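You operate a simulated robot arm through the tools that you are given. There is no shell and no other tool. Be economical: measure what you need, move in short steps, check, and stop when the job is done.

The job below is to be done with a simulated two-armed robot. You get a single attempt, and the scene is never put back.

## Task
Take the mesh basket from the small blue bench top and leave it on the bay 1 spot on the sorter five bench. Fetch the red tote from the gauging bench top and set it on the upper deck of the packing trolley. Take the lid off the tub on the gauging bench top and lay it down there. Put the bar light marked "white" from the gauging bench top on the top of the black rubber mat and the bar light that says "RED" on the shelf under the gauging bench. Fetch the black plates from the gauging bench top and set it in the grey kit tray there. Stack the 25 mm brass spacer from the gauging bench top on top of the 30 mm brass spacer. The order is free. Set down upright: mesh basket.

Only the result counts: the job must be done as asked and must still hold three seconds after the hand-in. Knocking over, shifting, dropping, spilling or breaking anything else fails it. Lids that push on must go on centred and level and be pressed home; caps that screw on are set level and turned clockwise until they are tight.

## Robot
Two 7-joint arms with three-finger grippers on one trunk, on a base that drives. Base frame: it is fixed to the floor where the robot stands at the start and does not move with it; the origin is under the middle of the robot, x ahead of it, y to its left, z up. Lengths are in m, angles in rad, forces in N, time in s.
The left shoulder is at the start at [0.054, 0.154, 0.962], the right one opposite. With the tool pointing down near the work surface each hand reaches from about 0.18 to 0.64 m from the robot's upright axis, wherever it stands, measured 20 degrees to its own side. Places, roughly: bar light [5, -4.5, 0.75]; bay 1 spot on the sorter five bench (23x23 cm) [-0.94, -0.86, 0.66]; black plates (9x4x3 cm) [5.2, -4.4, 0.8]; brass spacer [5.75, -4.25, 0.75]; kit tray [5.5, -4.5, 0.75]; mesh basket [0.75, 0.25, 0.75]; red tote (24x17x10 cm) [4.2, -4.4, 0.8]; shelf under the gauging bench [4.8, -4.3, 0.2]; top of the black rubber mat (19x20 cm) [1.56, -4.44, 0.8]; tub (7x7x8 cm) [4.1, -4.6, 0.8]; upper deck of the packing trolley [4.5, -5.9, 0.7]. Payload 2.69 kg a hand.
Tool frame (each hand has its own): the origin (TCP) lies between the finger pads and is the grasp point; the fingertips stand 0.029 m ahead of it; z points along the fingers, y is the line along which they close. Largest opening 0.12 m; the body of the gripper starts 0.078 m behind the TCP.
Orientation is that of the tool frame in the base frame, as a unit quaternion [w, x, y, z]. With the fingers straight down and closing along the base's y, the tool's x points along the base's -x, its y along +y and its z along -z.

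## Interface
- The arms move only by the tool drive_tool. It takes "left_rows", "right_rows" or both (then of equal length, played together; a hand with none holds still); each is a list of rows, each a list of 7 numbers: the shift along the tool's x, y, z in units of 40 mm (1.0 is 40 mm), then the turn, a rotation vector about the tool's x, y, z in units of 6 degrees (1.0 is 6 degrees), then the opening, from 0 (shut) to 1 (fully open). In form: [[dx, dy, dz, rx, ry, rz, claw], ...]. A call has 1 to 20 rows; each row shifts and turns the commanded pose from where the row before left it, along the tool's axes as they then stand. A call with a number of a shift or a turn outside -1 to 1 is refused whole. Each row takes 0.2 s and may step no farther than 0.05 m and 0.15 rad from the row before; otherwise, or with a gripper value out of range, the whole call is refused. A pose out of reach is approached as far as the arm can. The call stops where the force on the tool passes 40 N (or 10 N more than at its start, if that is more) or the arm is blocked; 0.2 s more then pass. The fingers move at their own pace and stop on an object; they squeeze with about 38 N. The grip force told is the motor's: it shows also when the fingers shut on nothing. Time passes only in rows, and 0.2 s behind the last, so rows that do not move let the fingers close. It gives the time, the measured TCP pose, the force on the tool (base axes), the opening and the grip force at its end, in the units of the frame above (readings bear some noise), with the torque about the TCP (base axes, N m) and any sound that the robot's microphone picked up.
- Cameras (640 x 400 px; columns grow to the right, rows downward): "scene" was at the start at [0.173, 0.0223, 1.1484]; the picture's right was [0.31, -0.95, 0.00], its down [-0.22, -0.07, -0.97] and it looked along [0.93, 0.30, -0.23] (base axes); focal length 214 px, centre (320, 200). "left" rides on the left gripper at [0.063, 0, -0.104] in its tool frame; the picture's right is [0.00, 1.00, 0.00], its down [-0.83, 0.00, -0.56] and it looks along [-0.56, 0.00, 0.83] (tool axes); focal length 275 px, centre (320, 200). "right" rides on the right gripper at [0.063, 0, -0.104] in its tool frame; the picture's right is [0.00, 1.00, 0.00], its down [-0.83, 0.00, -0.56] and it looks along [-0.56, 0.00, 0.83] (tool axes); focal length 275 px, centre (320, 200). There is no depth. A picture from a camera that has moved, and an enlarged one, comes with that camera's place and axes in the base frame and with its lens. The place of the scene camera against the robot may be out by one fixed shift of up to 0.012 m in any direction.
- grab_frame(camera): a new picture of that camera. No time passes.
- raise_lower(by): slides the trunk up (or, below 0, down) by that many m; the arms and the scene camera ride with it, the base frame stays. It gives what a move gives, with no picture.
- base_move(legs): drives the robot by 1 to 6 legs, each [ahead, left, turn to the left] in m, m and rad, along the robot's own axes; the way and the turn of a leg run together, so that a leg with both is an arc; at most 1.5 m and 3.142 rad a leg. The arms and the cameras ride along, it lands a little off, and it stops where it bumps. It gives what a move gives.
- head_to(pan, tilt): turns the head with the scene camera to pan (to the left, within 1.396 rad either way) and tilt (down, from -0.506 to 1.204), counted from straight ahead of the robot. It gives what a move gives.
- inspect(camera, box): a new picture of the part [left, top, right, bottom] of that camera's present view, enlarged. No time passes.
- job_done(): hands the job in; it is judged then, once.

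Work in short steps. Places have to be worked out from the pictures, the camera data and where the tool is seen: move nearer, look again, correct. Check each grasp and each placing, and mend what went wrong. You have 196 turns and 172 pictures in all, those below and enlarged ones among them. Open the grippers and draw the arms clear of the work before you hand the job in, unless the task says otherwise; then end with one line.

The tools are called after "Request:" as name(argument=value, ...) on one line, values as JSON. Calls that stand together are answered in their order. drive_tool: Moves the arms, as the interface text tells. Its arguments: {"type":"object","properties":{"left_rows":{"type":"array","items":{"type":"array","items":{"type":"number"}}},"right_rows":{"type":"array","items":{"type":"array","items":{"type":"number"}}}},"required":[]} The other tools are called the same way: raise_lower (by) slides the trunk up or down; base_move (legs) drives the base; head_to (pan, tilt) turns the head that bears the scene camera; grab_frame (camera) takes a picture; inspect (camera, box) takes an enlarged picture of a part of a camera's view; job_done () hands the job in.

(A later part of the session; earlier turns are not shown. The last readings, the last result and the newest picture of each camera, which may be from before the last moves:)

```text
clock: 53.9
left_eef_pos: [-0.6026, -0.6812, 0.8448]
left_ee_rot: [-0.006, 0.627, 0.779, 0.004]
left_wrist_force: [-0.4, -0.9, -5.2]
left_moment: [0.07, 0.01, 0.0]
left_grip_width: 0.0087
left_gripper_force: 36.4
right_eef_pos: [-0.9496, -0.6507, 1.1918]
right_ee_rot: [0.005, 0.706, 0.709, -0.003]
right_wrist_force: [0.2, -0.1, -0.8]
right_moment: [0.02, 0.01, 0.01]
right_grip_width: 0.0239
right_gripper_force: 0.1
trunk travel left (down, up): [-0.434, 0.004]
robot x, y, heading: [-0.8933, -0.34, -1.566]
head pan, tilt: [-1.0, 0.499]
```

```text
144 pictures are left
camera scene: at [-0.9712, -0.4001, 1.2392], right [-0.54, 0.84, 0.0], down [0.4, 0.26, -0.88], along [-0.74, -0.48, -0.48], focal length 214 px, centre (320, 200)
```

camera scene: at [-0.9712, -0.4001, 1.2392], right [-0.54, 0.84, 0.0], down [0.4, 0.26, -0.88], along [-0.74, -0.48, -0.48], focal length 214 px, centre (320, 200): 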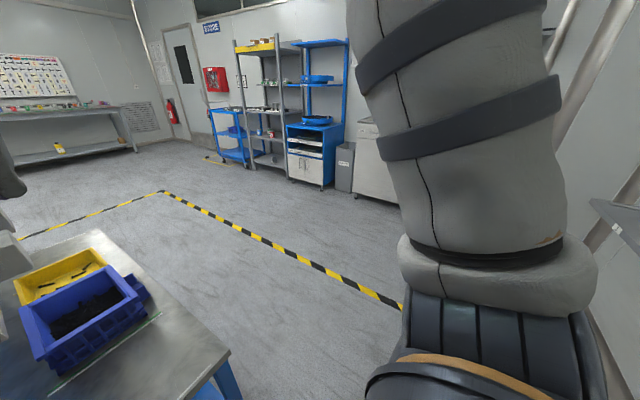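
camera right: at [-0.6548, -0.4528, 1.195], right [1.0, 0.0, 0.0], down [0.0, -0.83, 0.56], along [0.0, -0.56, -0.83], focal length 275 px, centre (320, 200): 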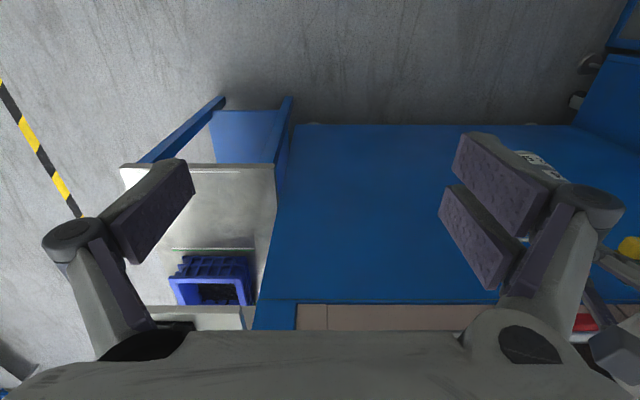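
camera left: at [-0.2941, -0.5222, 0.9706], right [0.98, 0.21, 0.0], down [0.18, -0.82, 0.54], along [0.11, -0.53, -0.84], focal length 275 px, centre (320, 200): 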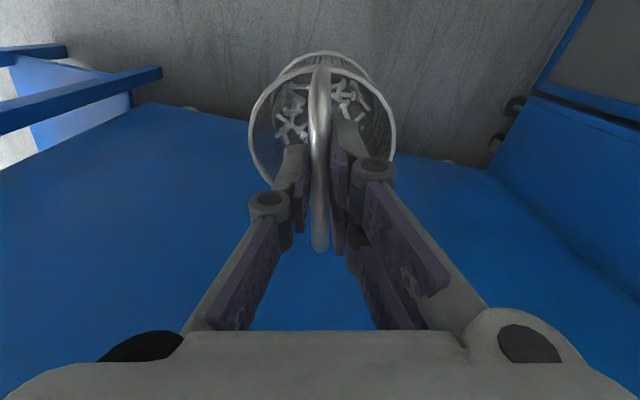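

Clear. Continue right by 0.34, then look down at the bench.

Request:
base_move(legs=[[0, -0.34, 0]])

Request:
head_to(pan=0.3, tilt=0.75)

Request:
grab_frame(camera="scene")

```text
clock: 57.0
left_eef_pos: [-0.9401, -0.6829, 0.8428]
left_ee_rot: [-0.006, 0.626, 0.78, 0.005]
left_wrist_force: [0.3, 0.4, -4.8]
left_moment: [0.07, 0.0, 0.01]
left_grip_width: 0.0092
left_gripper_force: 36.3
right_eef_pos: [-1.289, -0.6517, 1.1915]
right_ee_rot: [0.004, 0.704, 0.711, -0.003]
right_wrist_force: [-0.1, -0.3, 0.9]
right_moment: [0.02, -0.01, -0.02]
right_grip_width: 0.0238
right_gripper_force: 0.1
trunk travel left (down, up): [-0.434, 0.004]
robot x, y, heading: [-1.2338, -0.337, -1.568]
head pan, tilt: [-1.0, 0.499]
```

```text
clock: 58.5
left_eef_pos: [-0.9398, -0.6822, 0.8439]
left_ee_rot: [-0.006, 0.627, 0.779, 0.005]
left_wrist_force: [0.2, 0.0, -5.6]
left_moment: [0.03, 0.02, -0.01]
left_grip_width: 0.0086
left_gripper_force: 36.4
right_eef_pos: [-1.2881, -0.6519, 1.1929]
right_ee_rot: [0.005, 0.704, 0.71, -0.003]
right_wrist_force: [0.0, 0.0, 0.9]
right_moment: [-0.01, 0.0, 0.0]
right_grip_width: 0.0244
right_gripper_force: 0.0
trunk travel left (down, up): [-0.434, 0.004]
robot x, y, heading: [-1.2334, -0.3396, -1.567]
head pan, tilt: [0.3, 0.75]
```

```text
143 pictures are left
camera scene: at [-1.2089, -0.4309, 1.2172], right [-0.95, -0.3, 0.0], down [-0.2, 0.65, -0.73], along [0.22, -0.7, -0.68], focal length 214 px, centre (320, 200)
```

scene: 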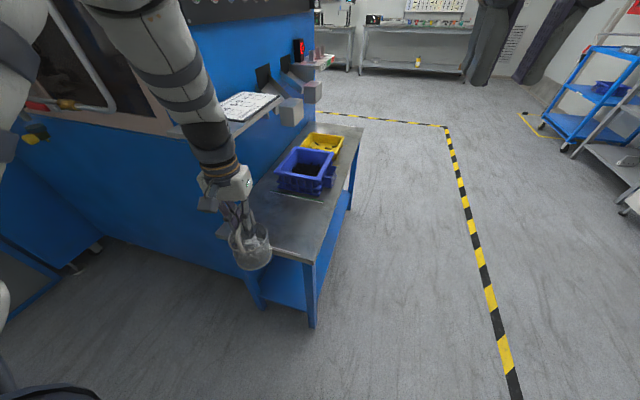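

Bench height checks out at 0.66; basket bottom ~0.695. Extend 0.186 m over the bay while rising 3 cm.

Request:
drive_tool(left_rows=[[0, 0, -0.6, 0, 0, 0, 0], [-0.91, -0.2, -0.04, 0, 0, 0, 0], [-0.91, -0.2, -0.04, 0, 0, 0, 0], [-0.91, -0.2, -0.04, 0, 0, 0, 0], [-0.91, -0.2, -0.04, 0, 0, 0, 0], [-0.91, -0.2, -0.04, 0, 0, 0, 0], [0, 0, 0, 0, 0, 0, 0]])

Request:
grab_frame(camera="scene")

Request:
inspect(camera="scene", box=[200, 120, 360, 290])

```text
clock: 59.3
left_eef_pos: [-0.9403, -0.728, 0.8689]
left_ee_rot: [-0.016, 0.619, 0.785, 0.011]
left_wrist_force: [-10.1, 28.1, 12.7]
left_moment: [-3.83, -1.97, 0.91]
left_grip_width: 0.009
left_gripper_force: 36.8
right_eef_pos: [-1.2887, -0.6507, 1.1903]
right_ee_rot: [0.002, 0.704, 0.71, -0.003]
right_wrist_force: [0.4, -1.4, -1.0]
right_moment: [0.19, 0.07, -0.01]
right_grip_width: 0.0238
right_gripper_force: 0.0
trunk travel left (down, up): [-0.434, 0.004]
robot x, y, heading: [-1.2356, -0.339, -1.564]
head pan, tilt: [0.3, 0.75]
stopped in row 3 (left hand): the force on the tool passed its limit at 92 N (the readings are from after the stop); the commanded pose is now the measured one
```

```text
142 pictures are left
camera scene: at [-1.2087, -0.4302, 1.2173], right [-0.95, -0.3, 0.0], down [-0.21, 0.65, -0.73], along [0.22, -0.7, -0.68], focal length 214 px, centre (320, 200)
```

scene: 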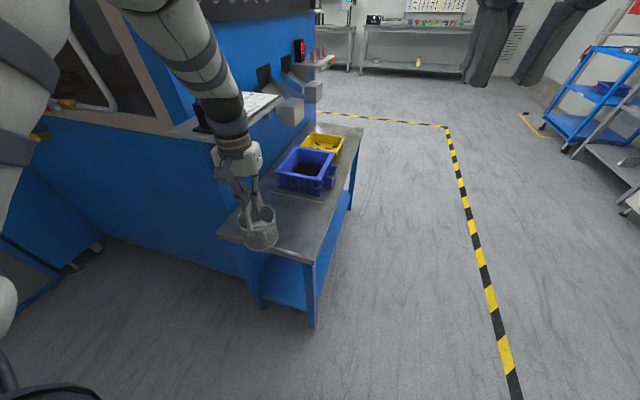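

```text
2.35 times, centred on (280, 205) of scene
camera zoom: at [-1.2087, -0.4302, 1.2173], right [-0.95, -0.3, 0.0], down [-0.21, 0.65, -0.73], along [0.22, -0.7, -0.68], focal length 505 px, centre (414, 188)
```

zoom: 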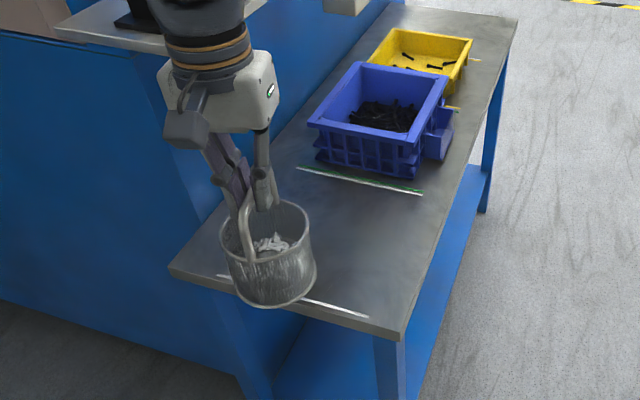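

The gripper/wrist bumped the machine's keyboard ledge that overhangs the bench. Retreat 6 cm and look at the ledge.

Request:
drive_tool(left_rows=[[0.8, 0.17, 0, 0, 0, 0, 0], [0.7, 0.15, 0, 0, 0, 0, 0]])

Request:
inspect(camera="scene", box=[160, 60, 360, 285])

Request:
grab_frame(camera="right")

```text
clock: 59.9
left_eef_pos: [-0.9437, -0.6684, 0.87]
left_ee_rot: [-0.015, 0.62, 0.784, 0.01]
left_wrist_force: [-0.1, 0.4, -5.6]
left_moment: [0.01, 0.01, -0.01]
left_grip_width: 0.0088
left_gripper_force: 36.4
right_eef_pos: [-1.289, -0.6523, 1.1909]
right_ee_rot: [0.003, 0.704, 0.71, -0.004]
right_wrist_force: [-0.2, 0.6, 0.1]
right_moment: [0.02, 0.01, 0.02]
right_grip_width: 0.0238
right_gripper_force: 0.0
trunk travel left (down, up): [-0.434, 0.004]
robot x, y, heading: [-1.239, -0.341, -1.566]
head pan, tilt: [0.3, 0.75]
```

```text
1.78 times, centred on (260, 172) of scene
camera zoom: at [-1.2087, -0.4307, 1.2173], right [-0.95, -0.3, 0.0], down [-0.21, 0.65, -0.73], along [0.22, -0.7, -0.68], focal length 381 px, centre (427, 249)
```

zoom: 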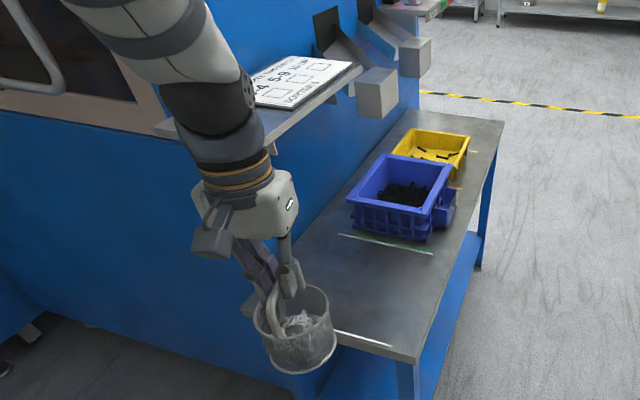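

```text
139 pictures are left
camera right: at [-1.2884, -0.588, 1.2951], right [1.0, 0.01, 0.0], down [0.01, -0.83, 0.56], along [0.01, -0.56, -0.83], focal length 275 px, centre (320, 200)
```

right: 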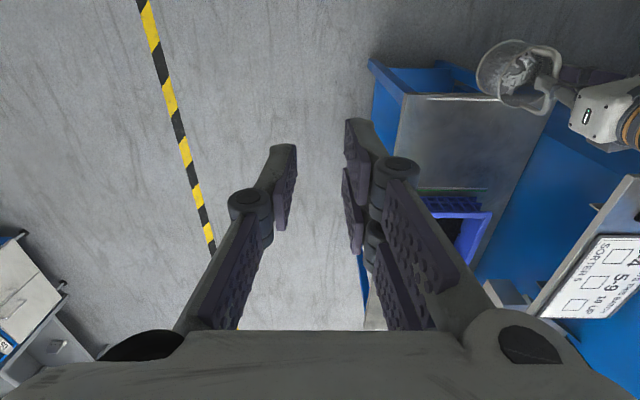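

The ledge (z≈1.0, x>-0.92, y<-0.77) overhangs; best to come from the bench's free right end. Drive right, turn left 90°, move down alongside.

Request:
base_move(legs=[[0, -0.5, 0], [0, 0, 1.57]])

Request:
head_to(pan=0, tilt=0.6)

Request:
grab_frame(camera="scene")

```text
clock: 68.0
left_eef_pos: [-1.4022, -0.0513, 0.871]
left_ee_rot: [-0.018, -0.11, 0.994, -0.003]
left_wrist_force: [0.5, 0.0, -6.7]
left_moment: [0.01, 0.04, 0.02]
left_grip_width: 0.0087
left_gripper_force: 36.3
right_eef_pos: [-1.4224, -0.3972, 1.1915]
right_ee_rot: [0.004, 0.002, 1.0, 0.0]
right_wrist_force: [-0.3, 0.8, -0.6]
right_moment: [-0.01, -0.01, -0.01]
right_grip_width: 0.024
right_gripper_force: 0.0
trunk travel left (down, up): [-0.434, 0.004]
robot x, y, heading: [-1.7335, -0.3395, -0.005]
head pan, tilt: [0.3, 0.75]
```

```text
clock: 68.8
left_eef_pos: [-1.4022, -0.0521, 0.8699]
left_ee_rot: [-0.017, -0.11, 0.994, -0.003]
left_wrist_force: [1.0, 0.0, -5.7]
left_moment: [-0.03, 0.02, 0.03]
left_grip_width: 0.0087
left_gripper_force: 36.1
right_eef_pos: [-1.4218, -0.3977, 1.19]
right_ee_rot: [0.004, 0.001, 1.0, 0.0]
right_wrist_force: [0.1, -0.6, 0.5]
right_moment: [0.0, 0.03, 0.01]
right_grip_width: 0.0237
right_gripper_force: 0.0
trunk travel left (down, up): [-0.434, 0.004]
robot x, y, heading: [-1.739, -0.3425, -0.004]
head pan, tilt: [0.0, 0.6]
```

```text
138 pictures are left
camera scene: at [-1.6389, -0.347, 1.2301], right [-0.01, -1.0, 0.0], down [-0.57, 0.0, -0.82], along [0.82, -0.01, -0.57], focal length 214 px, centre (320, 200)
```

scene: 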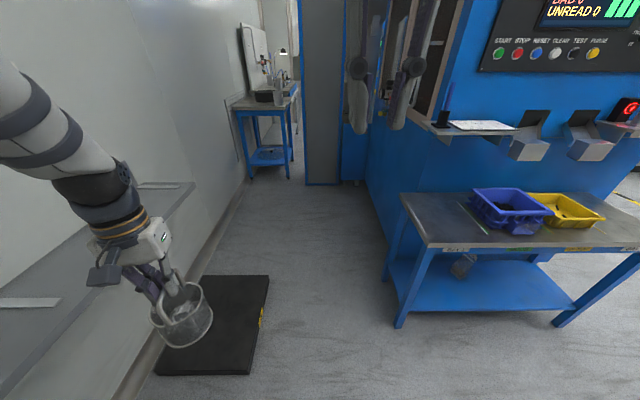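

Now I see: a low black slab on the floor was what blocked me. The bench's long side has bay labels; enlarge.

Request:
inspect(camera="scene", box=[380, 170, 640, 290])

```text
2.46 times, centred on (510, 230) of scene
camera zoom: at [-1.6389, -0.347, 1.2301], right [-0.01, -1.0, 0.0], down [-0.57, 0.0, -0.82], along [0.82, -0.01, -0.57], focal length 528 px, centre (-148, 126)
```

zoom: 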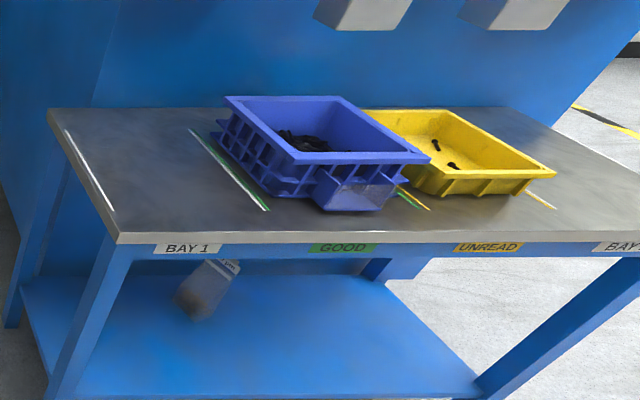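

Bay 1 spans x −1.05..−0.835, y −0.76..−1.0. Drive right 0.82 and ahead 0.2.

Request:
base_move(legs=[[0, -0.825, 0], [0.2, 0, 0]])

Request:
head_to(pan=0.4, tilt=0.7)

Request:
grab_frame(camera="scene")

```text
clock: 76.7
left_eef_pos: [-1.2064, -0.8761, 0.8719]
left_ee_rot: [-0.018, -0.111, 0.994, -0.004]
left_wrist_force: [0.7, -0.3, -5.7]
left_moment: [0.0, 0.05, 0.02]
left_grip_width: 0.0092
left_gripper_force: 36.3
right_eef_pos: [-1.2275, -1.2205, 1.1907]
right_ee_rot: [0.004, 0.002, 1.0, 0.0]
right_wrist_force: [0.6, 0.7, 0.2]
right_moment: [0.02, 0.03, 0.0]
right_grip_width: 0.0239
right_gripper_force: 0.0
trunk travel left (down, up): [-0.434, 0.004]
robot x, y, heading: [-1.5386, -1.1612, -0.008]
head pan, tilt: [0.0, 0.6]
```

```text
clock: 77.6
left_eef_pos: [-1.2068, -0.8751, 0.8708]
left_ee_rot: [-0.018, -0.112, 0.994, -0.004]
left_wrist_force: [0.4, -0.6, -5.6]
left_moment: [-0.03, 0.06, -0.01]
left_grip_width: 0.0092
left_gripper_force: 36.3
right_eef_pos: [-1.227, -1.2205, 1.1919]
right_ee_rot: [0.004, 0.002, 1.0, 0.0]
right_wrist_force: [0.6, 0.1, -0.1]
right_moment: [0.01, 0.01, 0.04]
right_grip_width: 0.0242
right_gripper_force: 0.1
trunk travel left (down, up): [-0.434, 0.004]
robot x, y, heading: [-1.5387, -1.1625, -0.011]
head pan, tilt: [0.4, 0.7]
```

```text
136 pictures are left
camera scene: at [-1.4542, -1.137, 1.2215], right [0.38, -0.92, 0.0], down [-0.6, -0.25, -0.76], along [0.71, 0.29, -0.64], focal length 214 px, centre (320, 200)
```

scene: 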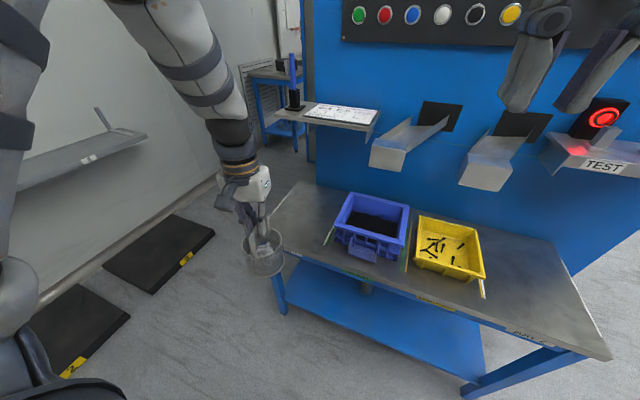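

Clear approach. Extend 0.22 m ahead over bay 1.

Request:
drive_tool(left_rows=[[-0.893, -0.2, 0, 0, -0.1, 0, 0], [-0.893, -0.2, 0, 0, -0.1, 0, 0], [-0.893, -0.2, 0, 0, -0.1, 0, 0], [-0.893, -0.2, 0, 0, 0, 0, 0], [-0.893, -0.2, 0, 0, 0, 0, 0], [-0.893, -0.2, 0, 0, 0, 0, 0], [0, 0, 0, 0, 0, 0, 0]])

Request:
grab_frame(camera="scene")

```text
clock: 79.2
left_eef_pos: [-0.9886, -0.8756, 0.8683]
left_ee_rot: [-0.003, -0.111, 0.994, -0.001]
left_wrist_force: [0.0, -0.6, -6.0]
left_moment: [-0.01, 0.04, -0.02]
left_grip_width: 0.009
left_gripper_force: 36.2
right_eef_pos: [-1.2284, -1.2204, 1.1907]
right_ee_rot: [0.004, 0.001, 1.0, 0.0]
right_wrist_force: [0.0, 0.4, 0.5]
right_moment: [-0.02, -0.05, 0.01]
right_grip_width: 0.0241
right_gripper_force: 0.2
trunk travel left (down, up): [-0.434, 0.004]
robot x, y, heading: [-1.5404, -1.1625, -0.006]
head pan, tilt: [0.4, 0.7]
```

```text
135 pictures are left
camera scene: at [-1.4547, -1.1371, 1.2216], right [0.38, -0.92, 0.0], down [-0.59, -0.25, -0.77], along [0.71, 0.29, -0.64], focal length 214 px, centre (320, 200)
```

scene: 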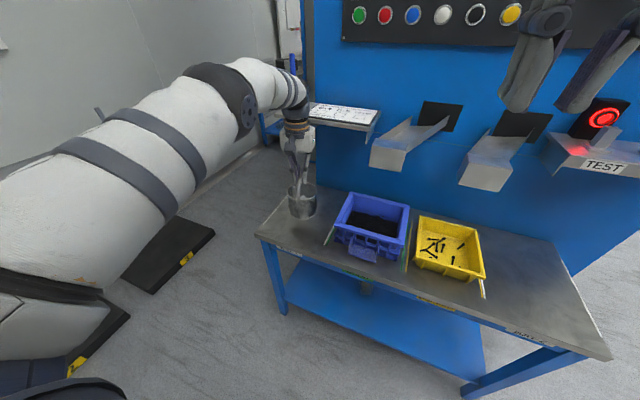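

Lower toward the bench, expecting contact near TCP z≈0.81.

Request:
drive_tool(left_rows=[[0, 0, 0.4, 0, 0, 0, 0], [0, 0, 0.4, 0, 0, 0, 0], [0, 0, 0.3, 0, 0, 0, 0], [0, 0, 0, 0, 0, 0, 0]])

Request:
inspect(camera="scene", box=[230, 120, 390, 270])

```text
clock: 80.2
left_eef_pos: [-0.9876, -0.8745, 0.8233]
left_ee_rot: [-0.003, -0.111, 0.994, -0.001]
left_wrist_force: [-0.2, 0.7, -5.5]
left_moment: [-0.02, 0.04, -0.03]
left_grip_width: 0.009
left_gripper_force: 37.0
right_eef_pos: [-1.2279, -1.2202, 1.19]
right_ee_rot: [0.004, 0.002, 1.0, 0.0]
right_wrist_force: [0.2, -0.5, -0.2]
right_moment: [0.01, 0.02, -0.02]
right_grip_width: 0.024
right_gripper_force: 0.1
trunk travel left (down, up): [-0.434, 0.004]
robot x, y, heading: [-1.5411, -1.1616, -0.008]
head pan, tilt: [0.4, 0.7]
```

```text
2.67 times, centred on (310, 195) of scene
camera zoom: at [-1.4542, -1.137, 1.2215], right [0.38, -0.92, 0.0], down [-0.6, -0.25, -0.76], along [0.71, 0.29, -0.64], focal length 572 px, centre (347, 213)
```

zoom: 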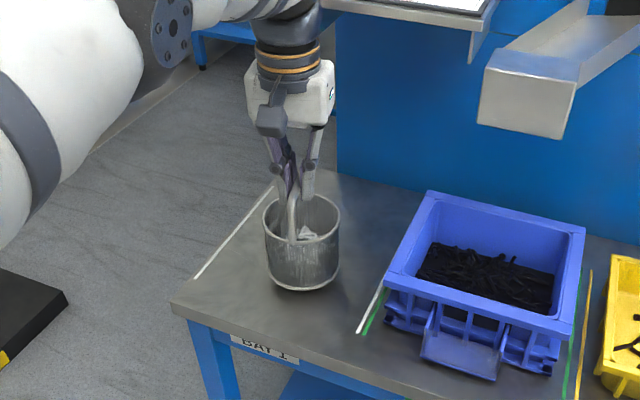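

Just above the top now, inside bay 1. Continue down in small steps watching the force.

Request:
drive_tool(left_rows=[[0, 0, 0.12, 0, 0, 0, 0], [0, 0, 0.1, 0, 0, 0, 0], [0, 0, 0.08, 0, 0, 0, 0], [0, 0, 0, 0, 0, 0, 0]])

```text
clock: 81.2
left_eef_pos: [-0.9876, -0.8745, 0.811]
left_ee_rot: [-0.002, -0.111, 0.994, -0.001]
left_wrist_force: [-0.7, -0.2, -5.3]
left_moment: [-0.01, 0.06, 0.04]
left_grip_width: 0.009
left_gripper_force: 36.9
right_eef_pos: [-1.2274, -1.221, 1.1905]
right_ee_rot: [0.005, 0.002, 1.0, 0.0]
right_wrist_force: [-0.9, 1.5, -0.4]
right_moment: [0.0, 0.01, -0.01]
right_grip_width: 0.0238
right_gripper_force: 0.2
trunk travel left (down, up): [-0.434, 0.004]
robot x, y, heading: [-1.5436, -1.1607, -0.007]
head pan, tilt: [0.4, 0.7]
```

Request:
drive_tool(left_rows=[[0, 0, 0.08, 0, 0, 0, 0], [0, 0, 0.08, 0, 0, 0, 0], [0, 0, 0, 0, 0, 0, 0]])

Request:
inspect(camera="scene", box=[230, 120, 390, 270])

```text
clock: 82.0
left_eef_pos: [-0.9893, -0.8742, 0.8111]
left_ee_rot: [0.003, -0.111, 0.994, 0.0]
left_wrist_force: [-5.5, 7.7, 28.4]
left_moment: [-0.08, 0.85, -0.17]
left_grip_width: 0.009
left_gripper_force: 36.0
right_eef_pos: [-1.2327, -1.2206, 1.1939]
right_ee_rot: [0.007, 0.001, 1.0, -0.001]
right_wrist_force: [0.1, -1.6, 0.2]
right_moment: [0.03, 0.01, -0.02]
right_grip_width: 0.0239
right_gripper_force: 0.1
trunk travel left (down, up): [-0.434, 0.004]
robot x, y, heading: [-1.5404, -1.1631, -0.005]
head pan, tilt: [0.4, 0.7]
```

```text
2.67 times, centred on (310, 195) of scene
camera zoom: at [-1.4578, -1.1373, 1.2222], right [0.38, -0.92, 0.0], down [-0.59, -0.25, -0.77], along [0.71, 0.29, -0.64], focal length 572 px, centre (347, 213)
```

zoom: 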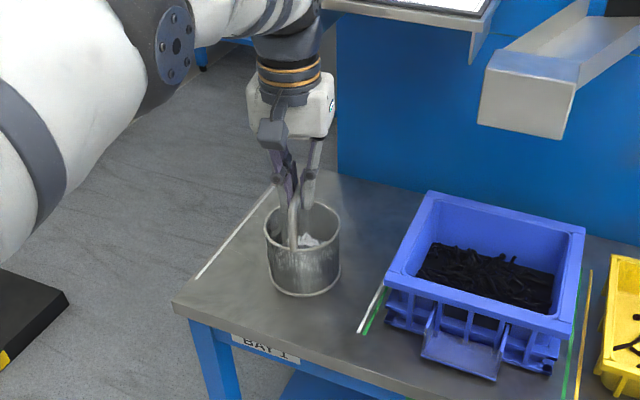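

Contact (28 N). Ease up 4 mm, open, and lift the hand off.

Request:
drive_tool(left_rows=[[0, 0, -0.1, 0, 0, 0, 0], [0, 0, 0, 0, 0, 0, 0.15], [0, 0, 0, 0, 0, 0, 0.4], [0, 0, 0, 0, 0, 0, 0.5], [0, 0, -0.6, 0, 0, 0, 0.5], [0, 0, -0.6, 0, 0, 0, 0.5], [0, 0, -0.6, 0, 0, 0, 0.5]])

Request:
inspect(camera="scene", box=[230, 120, 390, 270])

```text
clock: 83.6
left_eef_pos: [-0.9865, -0.8751, 0.8815]
left_ee_rot: [-0.001, -0.111, 0.994, -0.001]
left_wrist_force: [-0.4, 0.1, -0.2]
left_moment: [0.01, 0.03, 0.0]
left_grip_width: 0.0601
left_gripper_force: 0.0
right_eef_pos: [-1.2274, -1.2208, 1.1913]
right_ee_rot: [0.004, 0.001, 1.0, 0.0]
right_wrist_force: [0.8, -0.1, -0.3]
right_moment: [0.01, 0.03, -0.01]
right_grip_width: 0.0242
right_gripper_force: 0.0
trunk travel left (down, up): [-0.434, 0.004]
robot x, y, heading: [-1.5425, -1.1646, -0.007]
head pan, tilt: [0.4, 0.7]
```

```text
2.67 times, centred on (310, 195) of scene
camera zoom: at [-1.4549, -1.1373, 1.2216], right [0.38, -0.92, 0.0], down [-0.59, -0.25, -0.77], along [0.71, 0.29, -0.64], focal length 572 px, centre (347, 213)
```

zoom: 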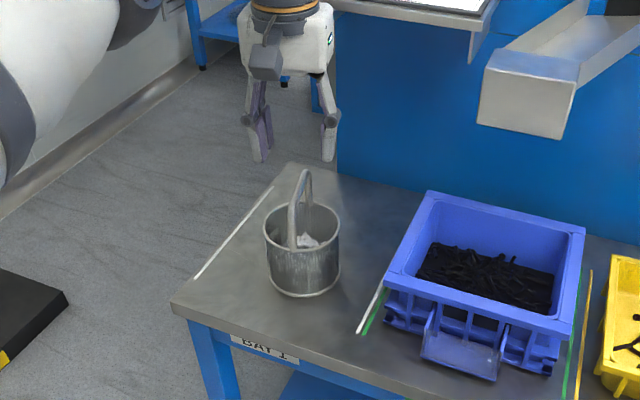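

Basket is done. Withdraw the hand, back off, and turn toward -y to survey the route.

Request:
drive_tool(left_rows=[[0, 0, -0.5, 0, 0, 0, 0.3], [0.893, 0.2, 0, 0, 0, 0, 0.3], [0.893, 0.2, 0, 0, 0, 0, 0.2], [0.893, 0.2, 0, 0, 0, 0, 0.2], [0.893, 0.2, 0, 0, 0, 0, 0.2], [0.893, 0.2, 0, 0, 0, 0, 0.2]])

Request:
base_move(legs=[[-0.35, 0, 0], [0, 0, -1.2]])

Request:
head_to(pan=0, tilt=0.25)

Request:
grab_frame(camera="scene")

```text
clock: 85.0
left_eef_pos: [-1.172, -0.8748, 0.903]
left_ee_rot: [-0.002, -0.111, 0.994, -0.002]
left_wrist_force: [-0.9, 0.1, 0.5]
left_moment: [-0.01, 0.01, 0.03]
left_grip_width: 0.0239
left_gripper_force: 0.0
right_eef_pos: [-1.2279, -1.221, 1.1913]
right_ee_rot: [0.004, 0.001, 1.0, 0.0]
right_wrist_force: [-0.4, 0.1, -0.3]
right_moment: [-0.02, 0.01, -0.01]
right_grip_width: 0.0241
right_gripper_force: 0.0
trunk travel left (down, up): [-0.434, 0.004]
robot x, y, heading: [-1.5427, -1.163, -0.01]
head pan, tilt: [0.4, 0.7]
```

```text
clock: 90.3
left_eef_pos: [-1.488, -1.4051, 0.9006]
left_ee_rot: [-0.003, 0.474, 0.88, 0.0]
left_wrist_force: [-0.2, 0.3, -0.3]
left_moment: [-0.03, -0.01, -0.03]
left_grip_width: 0.0241
left_gripper_force: 0.0
right_eef_pos: [-1.833, -1.4732, 1.1898]
right_ee_rot: [0.004, 0.57, 0.821, -0.002]
right_wrist_force: [0.5, 0.5, 0.3]
right_moment: [0.04, 0.02, -0.01]
right_grip_width: 0.0241
right_gripper_force: 0.0
trunk travel left (down, up): [-0.434, 0.004]
robot x, y, heading: [-1.8915, -1.1588, -1.22]
head pan, tilt: [0.4, 0.7]
```

```text
clock: 91.2
left_eef_pos: [-1.4887, -1.4044, 0.9006]
left_ee_rot: [-0.003, 0.474, 0.881, 0.0]
left_wrist_force: [0.0, 0.4, -0.1]
left_moment: [0.02, 0.0, 0.03]
left_grip_width: 0.0242
left_gripper_force: 0.0
right_eef_pos: [-1.8345, -1.4742, 1.1903]
right_ee_rot: [0.004, 0.57, 0.822, -0.003]
right_wrist_force: [1.0, 0.7, -0.5]
right_moment: [0.03, 0.0, 0.01]
right_grip_width: 0.0242
right_gripper_force: 0.0
trunk travel left (down, up): [-0.434, 0.004]
robot x, y, heading: [-1.8856, -1.1616, -1.213]
head pan, tilt: [0.0, 0.25]
```

```text
131 pictures are left
camera scene: at [-1.8545, -1.2614, 1.2623], right [-0.94, -0.35, 0.0], down [-0.09, 0.23, -0.97], along [0.34, -0.91, -0.25], focal length 214 px, centre (320, 200)
```

scene: 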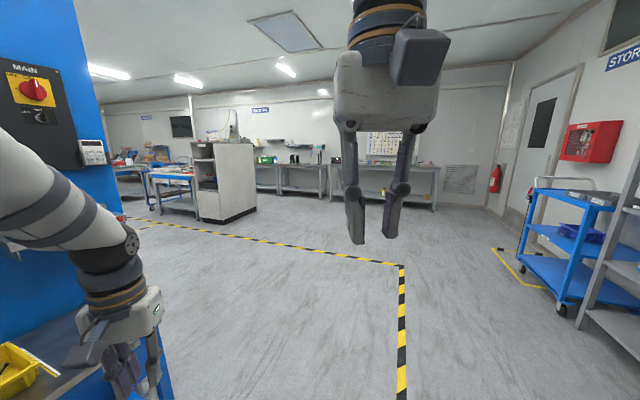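

Open floor ahead. Lower the right hand out of the camera's view, square up to −y and drive down past the machine.

Request:
drive_tool(right_rows=[[0, -0.3, 0.95, 0, 0, 0, 0.2], [0, -0.5, 0.95, 0, 0, 0, 0.2], [0, -0.5, 0.95, 0, 0, 0, 0.2], [0, -0.5, 0.95, 0, 0, 0, 0.2], [0, -0.5, 0.95, 0, 0, 0, 0.2], [0, -0.5, 0.95, 0, 0, 0, 0.2], [0, -0.5, 0.95, 0, 0, 0, 0.2]])

Request:
base_move(legs=[[0, 0, -0.36], [1.3, 0, 0], [0, 0, 0.8]])

Request:
grab_frame(camera="scene")

```text
clock: 92.8
left_eef_pos: [-1.4882, -1.4046, 0.9026]
left_ee_rot: [-0.003, 0.475, 0.88, 0.001]
left_wrist_force: [0.3, -0.6, 0.6]
left_moment: [0.02, 0.01, -0.01]
left_grip_width: 0.024
left_gripper_force: 0.1
right_eef_pos: [-1.9562, -1.5236, 0.9249]
right_ee_rot: [0.004, 0.57, 0.822, -0.002]
right_wrist_force: [0.1, -0.1, -1.2]
right_moment: [0.02, 0.03, 0.02]
right_grip_width: 0.0241
right_gripper_force: 0.1
trunk travel left (down, up): [-0.434, 0.004]
robot x, y, heading: [-1.8924, -1.158, -1.213]
head pan, tilt: [0.0, 0.25]
```

```text
clock: 102.4
left_eef_pos: [-1.4445, -2.4992, 0.9013]
left_ee_rot: [-0.003, 0.279, 0.96, -0.002]
left_wrist_force: [0.4, 0.9, 0.2]
left_moment: [0.0, -0.01, -0.01]
left_grip_width: 0.024
left_gripper_force: 0.1
right_eef_pos: [-1.8224, -2.7977, 0.9258]
right_ee_rot: [0.003, 0.386, 0.923, -0.002]
right_wrist_force: [0.4, -0.2, 0.6]
right_moment: [-0.02, 0.03, 0.03]
right_grip_width: 0.0241
right_gripper_force: 0.0
trunk travel left (down, up): [-0.434, 0.004]
robot x, y, heading: [-1.9109, -2.4409, -0.797]
head pan, tilt: [0.0, 0.25]
```

```text
130 pictures are left
camera scene: at [-1.8394, -2.5189, 1.2623], right [-0.71, -0.7, 0.0], down [-0.17, 0.18, -0.97], along [0.68, -0.69, -0.25], focal length 214 px, centre (320, 200)
```

scene: 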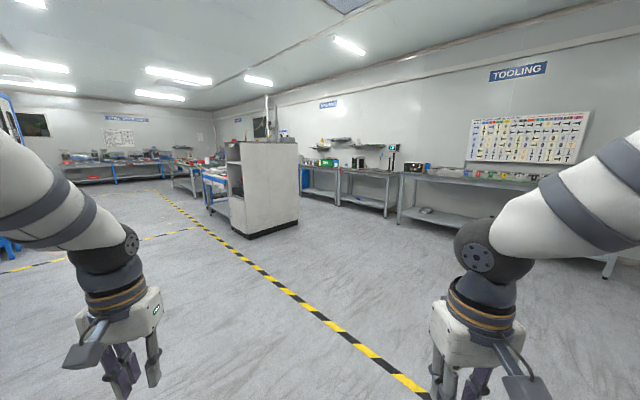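

The gauging row lies beyond the cabinet (≈(0.8,-4)). Drive diagonally along the aisle toward (1, -3.2).

Request:
base_move(legs=[[0, 0, 0.53], [1.5, 0, 0], [1.2, 0, 0]])

Request:
grab_frame(camera="scene")

```text
clock: 117.1
left_eef_pos: [1.134, -2.9581, 0.902]
left_ee_rot: [-0.003, 0.016, 1.0, -0.001]
left_wrist_force: [0.8, -0.1, 0.0]
left_moment: [-0.02, 0.0, 0.04]
left_grip_width: 0.0239
left_gripper_force: 0.1
right_eef_pos: [0.9607, -3.4069, 0.9253]
right_ee_rot: [0.005, 0.128, 0.992, -0.001]
right_wrist_force: [0.0, -0.3, 0.3]
right_moment: [-0.01, 0.0, -0.02]
right_grip_width: 0.0241
right_gripper_force: 0.0
trunk travel left (down, up): [-0.434, 0.004]
robot x, y, heading: [0.7053, -3.1446, -0.259]
head pan, tilt: [0.0, 0.25]
```

```text
129 pictures are left
camera scene: at [0.8013, -3.1764, 1.2623], right [-0.26, -0.97, 0.0], down [-0.24, 0.06, -0.97], along [0.94, -0.25, -0.25], focal length 214 px, centre (320, 200)
```

scene: 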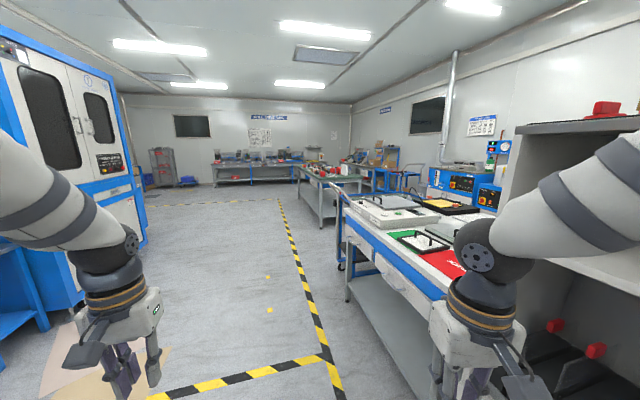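

The second bench down the row is the gauging bench. Drive along to x≈3.7 and face −y.

Request:
base_move(legs=[[0, 0, 0.25], [1.5, 0, 0], [1.5, 0, 0]])

Request:
head_to(pan=-0.6, tilt=0.35)

Request:
grab_frame(camera="scene")

```text
clock: 132.4
left_eef_pos: [4.0891, -2.8731, 0.9014]
left_ee_rot: [-0.003, -0.11, 0.994, -0.001]
left_wrist_force: [0.1, -0.7, -0.1]
left_moment: [-0.01, -0.02, -0.04]
left_grip_width: 0.0242
left_gripper_force: 0.0
right_eef_pos: [4.0346, -3.352, 0.9256]
right_ee_rot: [0.005, 0.001, 1.0, 0.0]
right_wrist_force: [-0.4, 0.1, 0.6]
right_moment: [-0.01, 0.03, 0.02]
right_grip_width: 0.0241
right_gripper_force: 0.1
trunk travel left (down, up): [-0.434, 0.004]
robot x, y, heading: [3.7167, -3.1616, -0.009]
head pan, tilt: [0.0, 0.25]
```

```text
clock: 133.4
left_eef_pos: [4.0896, -2.8729, 0.9019]
left_ee_rot: [-0.003, -0.112, 0.994, -0.001]
left_wrist_force: [0.0, 0.5, 0.4]
left_moment: [-0.01, 0.02, 0.02]
left_grip_width: 0.024
left_gripper_force: 0.0
right_eef_pos: [4.0338, -3.3509, 0.9261]
right_ee_rot: [0.004, 0.001, 1.0, -0.001]
right_wrist_force: [-1.0, -0.3, 0.2]
right_moment: [0.01, -0.06, -0.02]
right_grip_width: 0.0239
right_gripper_force: 0.0
trunk travel left (down, up): [-0.434, 0.004]
robot x, y, heading: [3.7204, -3.1648, -0.005]
head pan, tilt: [-0.6, 0.351]
```

```text
128 pictures are left
camera scene: at [3.8032, -3.2221, 1.2529], right [-0.57, -0.82, 0.0], down [-0.28, 0.2, -0.94], along [0.77, -0.53, -0.34], focal length 214 px, centre (320, 200)
```

scene: 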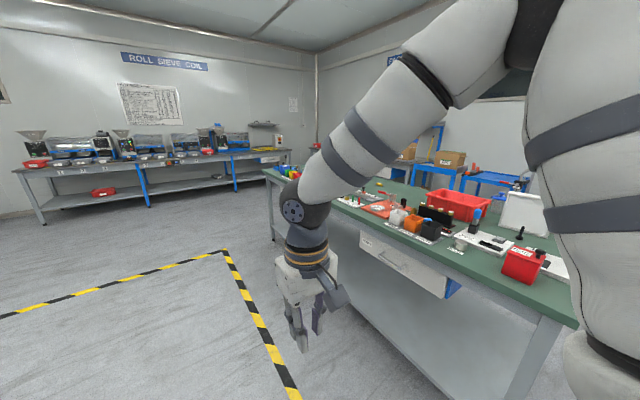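

The green-topped bench's near edge is at y≈-4.03. Turn to face it and look over its length.

Request:
base_move(legs=[[0.5, 0, 0], [0, 0, -1.565]])

Request:
head_to(pan=0.2, tilt=0.45)

Request:
grab_frame(camera="scene")

```text
clock: 140.2
left_eef_pos: [4.5124, -3.5371, 0.9013]
left_ee_rot: [-0.003, 0.624, 0.781, 0.001]
left_wrist_force: [0.3, -0.4, -0.2]
left_moment: [-0.02, 0.0, 0.01]
left_grip_width: 0.024
left_gripper_force: 0.0
right_eef_pos: [4.0347, -3.4832, 0.9265]
right_ee_rot: [0.003, 0.709, 0.705, -0.003]
right_wrist_force: [0.4, 1.2, -0.1]
right_moment: [0.02, 0.0, -0.02]
right_grip_width: 0.0238
right_gripper_force: 0.0
trunk travel left (down, up): [-0.434, 0.004]
robot x, y, heading: [4.2221, -3.1698, -1.575]
head pan, tilt: [-0.6, 0.351]
```

```text
clock: 141.3
left_eef_pos: [4.5111, -3.5382, 0.902]
left_ee_rot: [-0.003, 0.625, 0.781, 0.001]
left_wrist_force: [-0.7, 0.9, 0.5]
left_moment: [0.03, 0.01, 0.01]
left_grip_width: 0.0239
left_gripper_force: 0.0
right_eef_pos: [4.0355, -3.4814, 0.9263]
right_ee_rot: [0.004, 0.708, 0.706, -0.003]
right_wrist_force: [-0.7, -0.2, 1.0]
right_moment: [0.02, 0.01, -0.04]
right_grip_width: 0.0242
right_gripper_force: 0.0
trunk travel left (down, up): [-0.434, 0.004]
robot x, y, heading: [4.2218, -3.169, -1.579]
head pan, tilt: [0.201, 0.45]
```

```text
127 pictures are left
camera scene: at [4.2408, -3.271, 1.2437], right [-0.98, -0.19, 0.0], down [-0.08, 0.43, -0.9], along [0.17, -0.88, -0.44], focal length 214 px, centre (320, 200)
```

scene: 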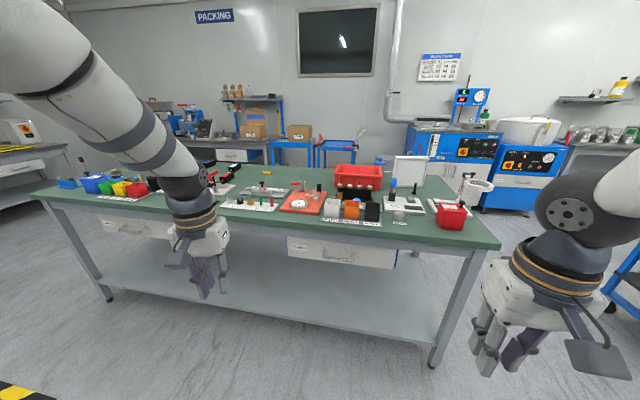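

Good overview. Enlarge the bench top in two parts to identify things.

Request:
inspect(camera="scene", box=[270, 150, 500, 260])

Request:
inspect(camera="scene", box=[30, 140, 290, 260])

```text
2.78 times, centred on (385, 205) of scene
camera zoom: at [4.2408, -3.271, 1.2437], right [-0.98, -0.19, 0.0], down [-0.08, 0.43, -0.9], along [0.17, -0.88, -0.44], focal length 597 px, centre (139, 186)
```

zoom: 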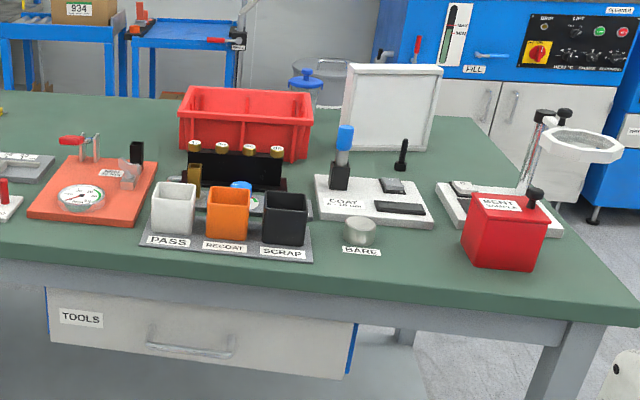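

```text
2.46 times, centred on (160, 200) of scene
camera zoom: at [4.2408, -3.271, 1.2437], right [-0.98, -0.19, 0.0], down [-0.08, 0.43, -0.9], along [0.17, -0.88, -0.44], focal length 528 px, centre (714, 200)
```

zoom: 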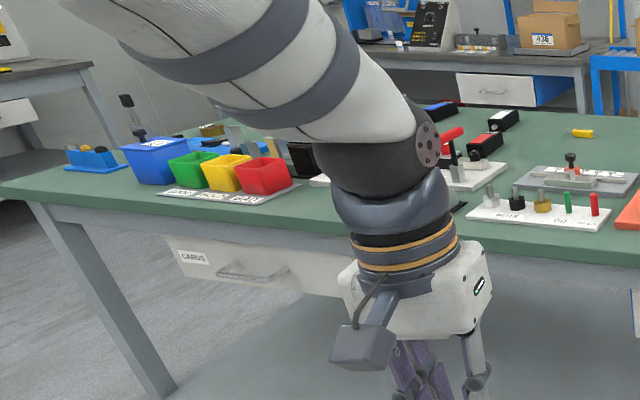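

Tote, clear tub with blue lid, and bar lights lie toward the far (south) side. Look right to see whether I can pass around the west end.

Request:
head_to(pan=-0.75, tilt=0.35)

Request:
grab_frame(camera="scene")

Request:
head_to(pan=0.8, tilt=0.35)

Request:
grab_frame(camera="scene")

```text
clock: 142.6
left_eef_pos: [4.512, -3.5367, 0.9017]
left_ee_rot: [-0.004, 0.625, 0.781, 0.001]
left_wrist_force: [1.1, 0.7, -0.9]
left_moment: [0.02, 0.01, -0.01]
left_grip_width: 0.0241
left_gripper_force: 0.1
right_eef_pos: [4.034, -3.4818, 0.9252]
right_ee_rot: [0.003, 0.709, 0.705, -0.004]
right_wrist_force: [-0.1, 0.2, 0.0]
right_moment: [0.01, 0.03, 0.05]
right_grip_width: 0.024
right_gripper_force: 0.0
trunk travel left (down, up): [-0.434, 0.004]
robot x, y, heading: [4.2234, -3.1662, -1.581]
head pan, tilt: [-0.75, 0.351]
```

```text
124 pictures are left
camera scene: at [4.1593, -3.2486, 1.2529], right [-0.73, 0.69, 0.0], down [0.24, 0.25, -0.94], along [-0.64, -0.68, -0.34], focal length 214 px, centre (320, 200)
```

scene: 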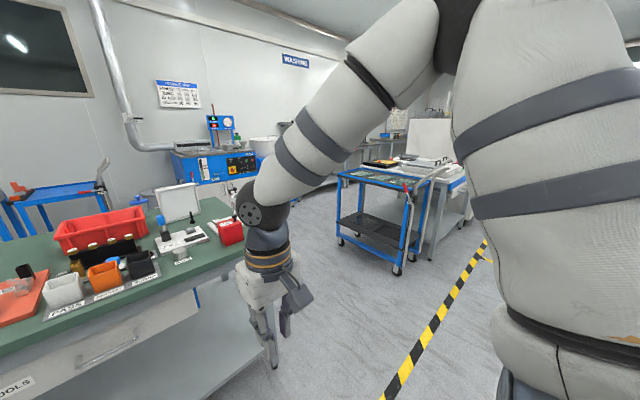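

```text
clock: 144.2
left_eef_pos: [4.5116, -3.5377, 0.9016]
left_ee_rot: [-0.003, 0.624, 0.781, 0.001]
left_wrist_force: [0.6, 0.5, 0.4]
left_moment: [0.01, 0.0, 0.02]
left_grip_width: 0.024
left_gripper_force: 0.1
right_eef_pos: [4.0344, -3.4834, 0.9255]
right_ee_rot: [0.004, 0.708, 0.706, -0.003]
right_wrist_force: [0.1, 0.4, -0.3]
right_moment: [0.03, -0.01, 0.01]
right_grip_width: 0.0238
right_gripper_force: 0.0
trunk travel left (down, up): [-0.434, 0.004]
robot x, y, heading: [4.2243, -3.1666, -1.585]
head pan, tilt: [0.799, 0.351]
```

```text
123 pictures are left
camera scene: at [4.2894, -3.2462, 1.2529], right [-0.7, -0.71, 0.0], down [-0.24, 0.24, -0.94], along [0.67, -0.66, -0.34], focal length 214 px, centre (320, 200)
```

scene: 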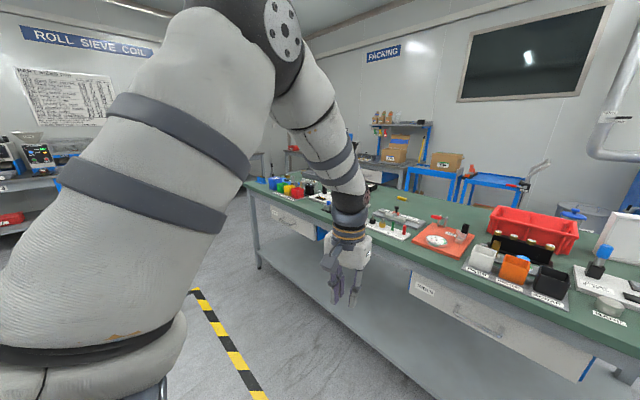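

There's about a 1 m gap west of the bench. Sidestep right 1.0 m and drive through, looking at what is ahead.

Request:
base_move(legs=[[0, -1.0, 0], [0.9, 0, 0]])

Request:
head_to(pan=0.3, tilt=0.5)

Request:
grab_frame(camera="scene")

```text
clock: 156.5
left_eef_pos: [3.5138, -4.4321, 0.9023]
left_ee_rot: [-0.003, 0.626, 0.78, 0.001]
left_wrist_force: [0.2, 0.2, -0.2]
left_moment: [0.01, 0.03, 0.01]
left_grip_width: 0.0239
left_gripper_force: 0.0
right_eef_pos: [3.0357, -4.3758, 0.9263]
right_ee_rot: [0.003, 0.709, 0.705, -0.003]
right_wrist_force: [-0.2, -0.6, 0.6]
right_moment: [-0.01, 0.03, -0.02]
right_grip_width: 0.0238
right_gripper_force: 0.2
trunk travel left (down, up): [-0.434, 0.004]
robot x, y, heading: [3.2223, -4.0621, -1.582]
head pan, tilt: [0.799, 0.351]
```

```text
clock: 157.4
left_eef_pos: [3.5141, -4.4317, 0.9021]
left_ee_rot: [-0.003, 0.626, 0.779, 0.001]
left_wrist_force: [-0.1, 0.0, -0.2]
left_moment: [-0.02, 0.0, 0.02]
left_grip_width: 0.0242
left_gripper_force: 0.1
right_eef_pos: [3.0349, -4.3756, 0.9262]
right_ee_rot: [0.003, 0.709, 0.705, -0.003]
right_wrist_force: [0.4, 0.3, 0.6]
right_moment: [-0.03, -0.01, -0.02]
right_grip_width: 0.0239
right_gripper_force: 0.0
trunk travel left (down, up): [-0.434, 0.004]
robot x, y, heading: [3.2267, -4.0637, -1.578]
head pan, tilt: [0.3, 0.499]
```

```text
122 pictures are left
camera scene: at [3.2519, -4.1613, 1.2392], right [-0.96, -0.29, 0.0], down [-0.14, 0.46, -0.88], along [0.25, -0.84, -0.48], focal length 214 px, centre (320, 200)
```

scene: 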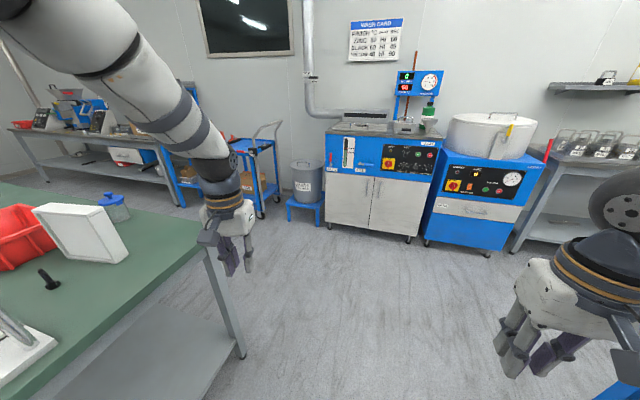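

Wide aisle behind the bench (machines' fronts at y≈-5.8). Drive through, turn to face east and advance behind the bench.

Request:
base_move(legs=[[1.12, 0, 0], [0, 0, 1.57], [0.8, 0, 0]])

Request:
head_to(pan=0.0, tilt=0.4)

Request:
grab_frame(camera="scene")

```text
clock: 170.8
left_eef_pos: [4.3748, -4.9028, 0.9021]
left_ee_rot: [-0.003, -0.111, 0.994, -0.002]
left_wrist_force: [0.1, 1.0, 1.5]
left_moment: [-0.01, 0.01, -0.02]
left_grip_width: 0.024
left_gripper_force: 0.1
right_eef_pos: [4.3203, -5.381, 0.9264]
right_ee_rot: [0.005, 0.0, 1.0, 0.0]
right_wrist_force: [-0.5, -0.5, 0.0]
right_moment: [0.01, 0.01, 0.04]
right_grip_width: 0.024
right_gripper_force: 0.0
trunk travel left (down, up): [-0.434, 0.004]
robot x, y, heading: [4.0039, -5.1901, -0.001]
head pan, tilt: [0.3, 0.499]
```

```text
clock: 171.6
left_eef_pos: [4.3752, -4.9031, 0.9012]
left_ee_rot: [-0.002, -0.11, 0.994, 0.0]
left_wrist_force: [0.9, 0.4, 0.9]
left_moment: [0.02, -0.01, 0.02]
left_grip_width: 0.024
left_gripper_force: 0.1
right_eef_pos: [4.3218, -5.3808, 0.9263]
right_ee_rot: [0.006, 0.001, 1.0, -0.001]
right_wrist_force: [0.2, -0.3, -0.4]
right_moment: [0.0, 0.0, 0.02]
right_grip_width: 0.024
right_gripper_force: 0.0
trunk travel left (down, up): [-0.434, 0.004]
robot x, y, heading: [4.0037, -5.1906, -0.007]
head pan, tilt: [0.0, 0.4]
```

```text
121 pictures are left
camera scene: at [4.1056, -5.1992, 1.2483], right [0.0, -1.0, 0.0], down [-0.39, 0.0, -0.92], along [0.92, 0.0, -0.39], focal length 214 px, centre (320, 200)
```

scene: 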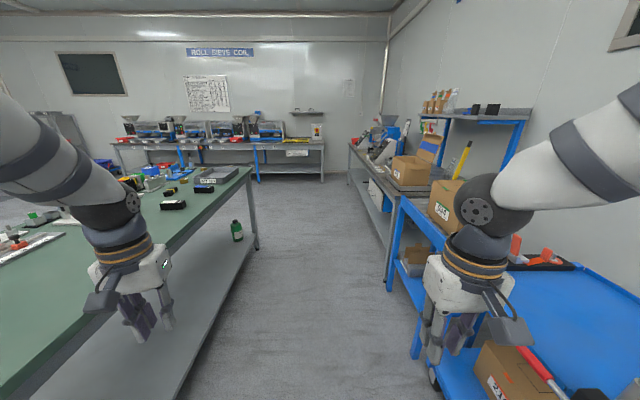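

Turn the head to inspect the trolley at right.

Request:
head_to(pan=-0.9, tilt=0.55)

Request:
grab_frame(camera="scene")

```text
clock: 172.8
left_eef_pos: [4.3755, -4.9022, 0.9016]
left_ee_rot: [-0.002, -0.11, 0.994, -0.001]
left_wrist_force: [-1.1, -0.5, -0.5]
left_moment: [-0.02, -0.01, -0.04]
left_grip_width: 0.0239
left_gripper_force: 0.1
right_eef_pos: [4.3207, -5.3804, 0.9256]
right_ee_rot: [0.005, 0.001, 1.0, 0.0]
right_wrist_force: [-0.3, -0.2, 0.2]
right_moment: [-0.02, 0.02, -0.01]
right_grip_width: 0.024
right_gripper_force: 0.0
trunk travel left (down, up): [-0.434, 0.004]
robot x, y, heading: [4.0052, -5.1932, -0.005]
head pan, tilt: [-0.901, 0.55]
```

```text
120 pictures are left
camera scene: at [4.0685, -5.2694, 1.2346], right [-0.79, -0.62, 0.0], down [-0.32, 0.41, -0.85], along [0.53, -0.67, -0.52], focal length 214 px, centre (320, 200)
```

scene: 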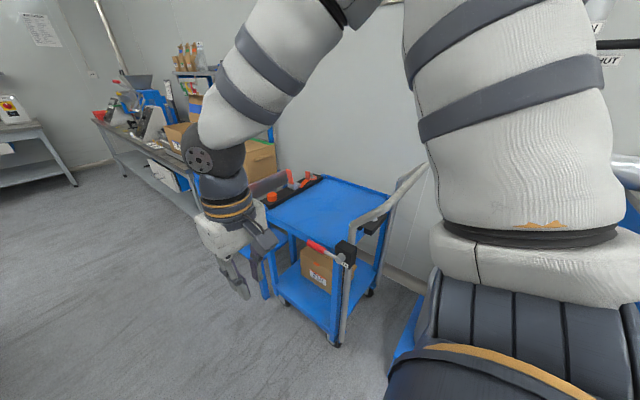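

Trolley deck spans about x 4.37–4.8, y −5.75…−6.2, with tools on its east part. Now face north at x≈4.2 and view tote and tub.

Request:
base_move(legs=[[0.18, 0, 0], [0, 0, 1.57]])

Request:
head_to(pan=0.0, tilt=0.6)

Request:
grab_frame(camera="scene")

```text
clock: 178.1
left_eef_pos: [3.901, -4.8202, 0.9022]
left_ee_rot: [0.0, 0.777, -0.63, 0.003]
left_wrist_force: [-0.2, 1.0, 0.2]
left_moment: [0.02, 0.0, 0.04]
left_grip_width: 0.0239
left_gripper_force: 0.0
right_eef_pos: [4.3792, -4.8801, 0.9257]
right_ee_rot: [0.004, -0.702, 0.713, 0.003]
right_wrist_force: [0.8, -0.8, 0.3]
right_moment: [-0.03, 0.01, -0.01]
right_grip_width: 0.0241
right_gripper_force: 0.1
trunk travel left (down, up): [-0.434, 0.004]
robot x, y, heading: [4.1841, -5.1918, 1.555]
head pan, tilt: [-0.901, 0.55]
```

```text
clock: 179.3
left_eef_pos: [3.9008, -4.819, 0.9014]
left_ee_rot: [0.001, 0.777, -0.629, 0.002]
left_wrist_force: [-0.9, -0.1, 0.3]
left_moment: [0.01, 0.0, -0.01]
left_grip_width: 0.0238
left_gripper_force: 0.0
right_eef_pos: [4.3785, -4.8798, 0.9253]
right_ee_rot: [0.003, -0.702, 0.712, 0.003]
right_wrist_force: [0.6, -0.1, -0.5]
right_moment: [0.0, -0.01, -0.01]
right_grip_width: 0.0241
right_gripper_force: 0.0
trunk travel left (down, up): [-0.434, 0.004]
robot x, y, heading: [4.1871, -5.1895, 1.555]
head pan, tilt: [0.0, 0.6]
```

```text
119 pictures are left
camera scene: at [4.1885, -5.1041, 1.2301], right [1.0, -0.02, 0.0], down [-0.01, -0.56, -0.83], along [0.02, 0.82, -0.56], focal length 214 px, centre (320, 200)
```

scene: 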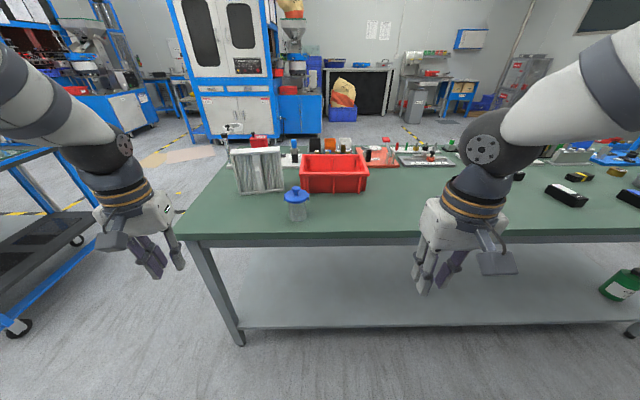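

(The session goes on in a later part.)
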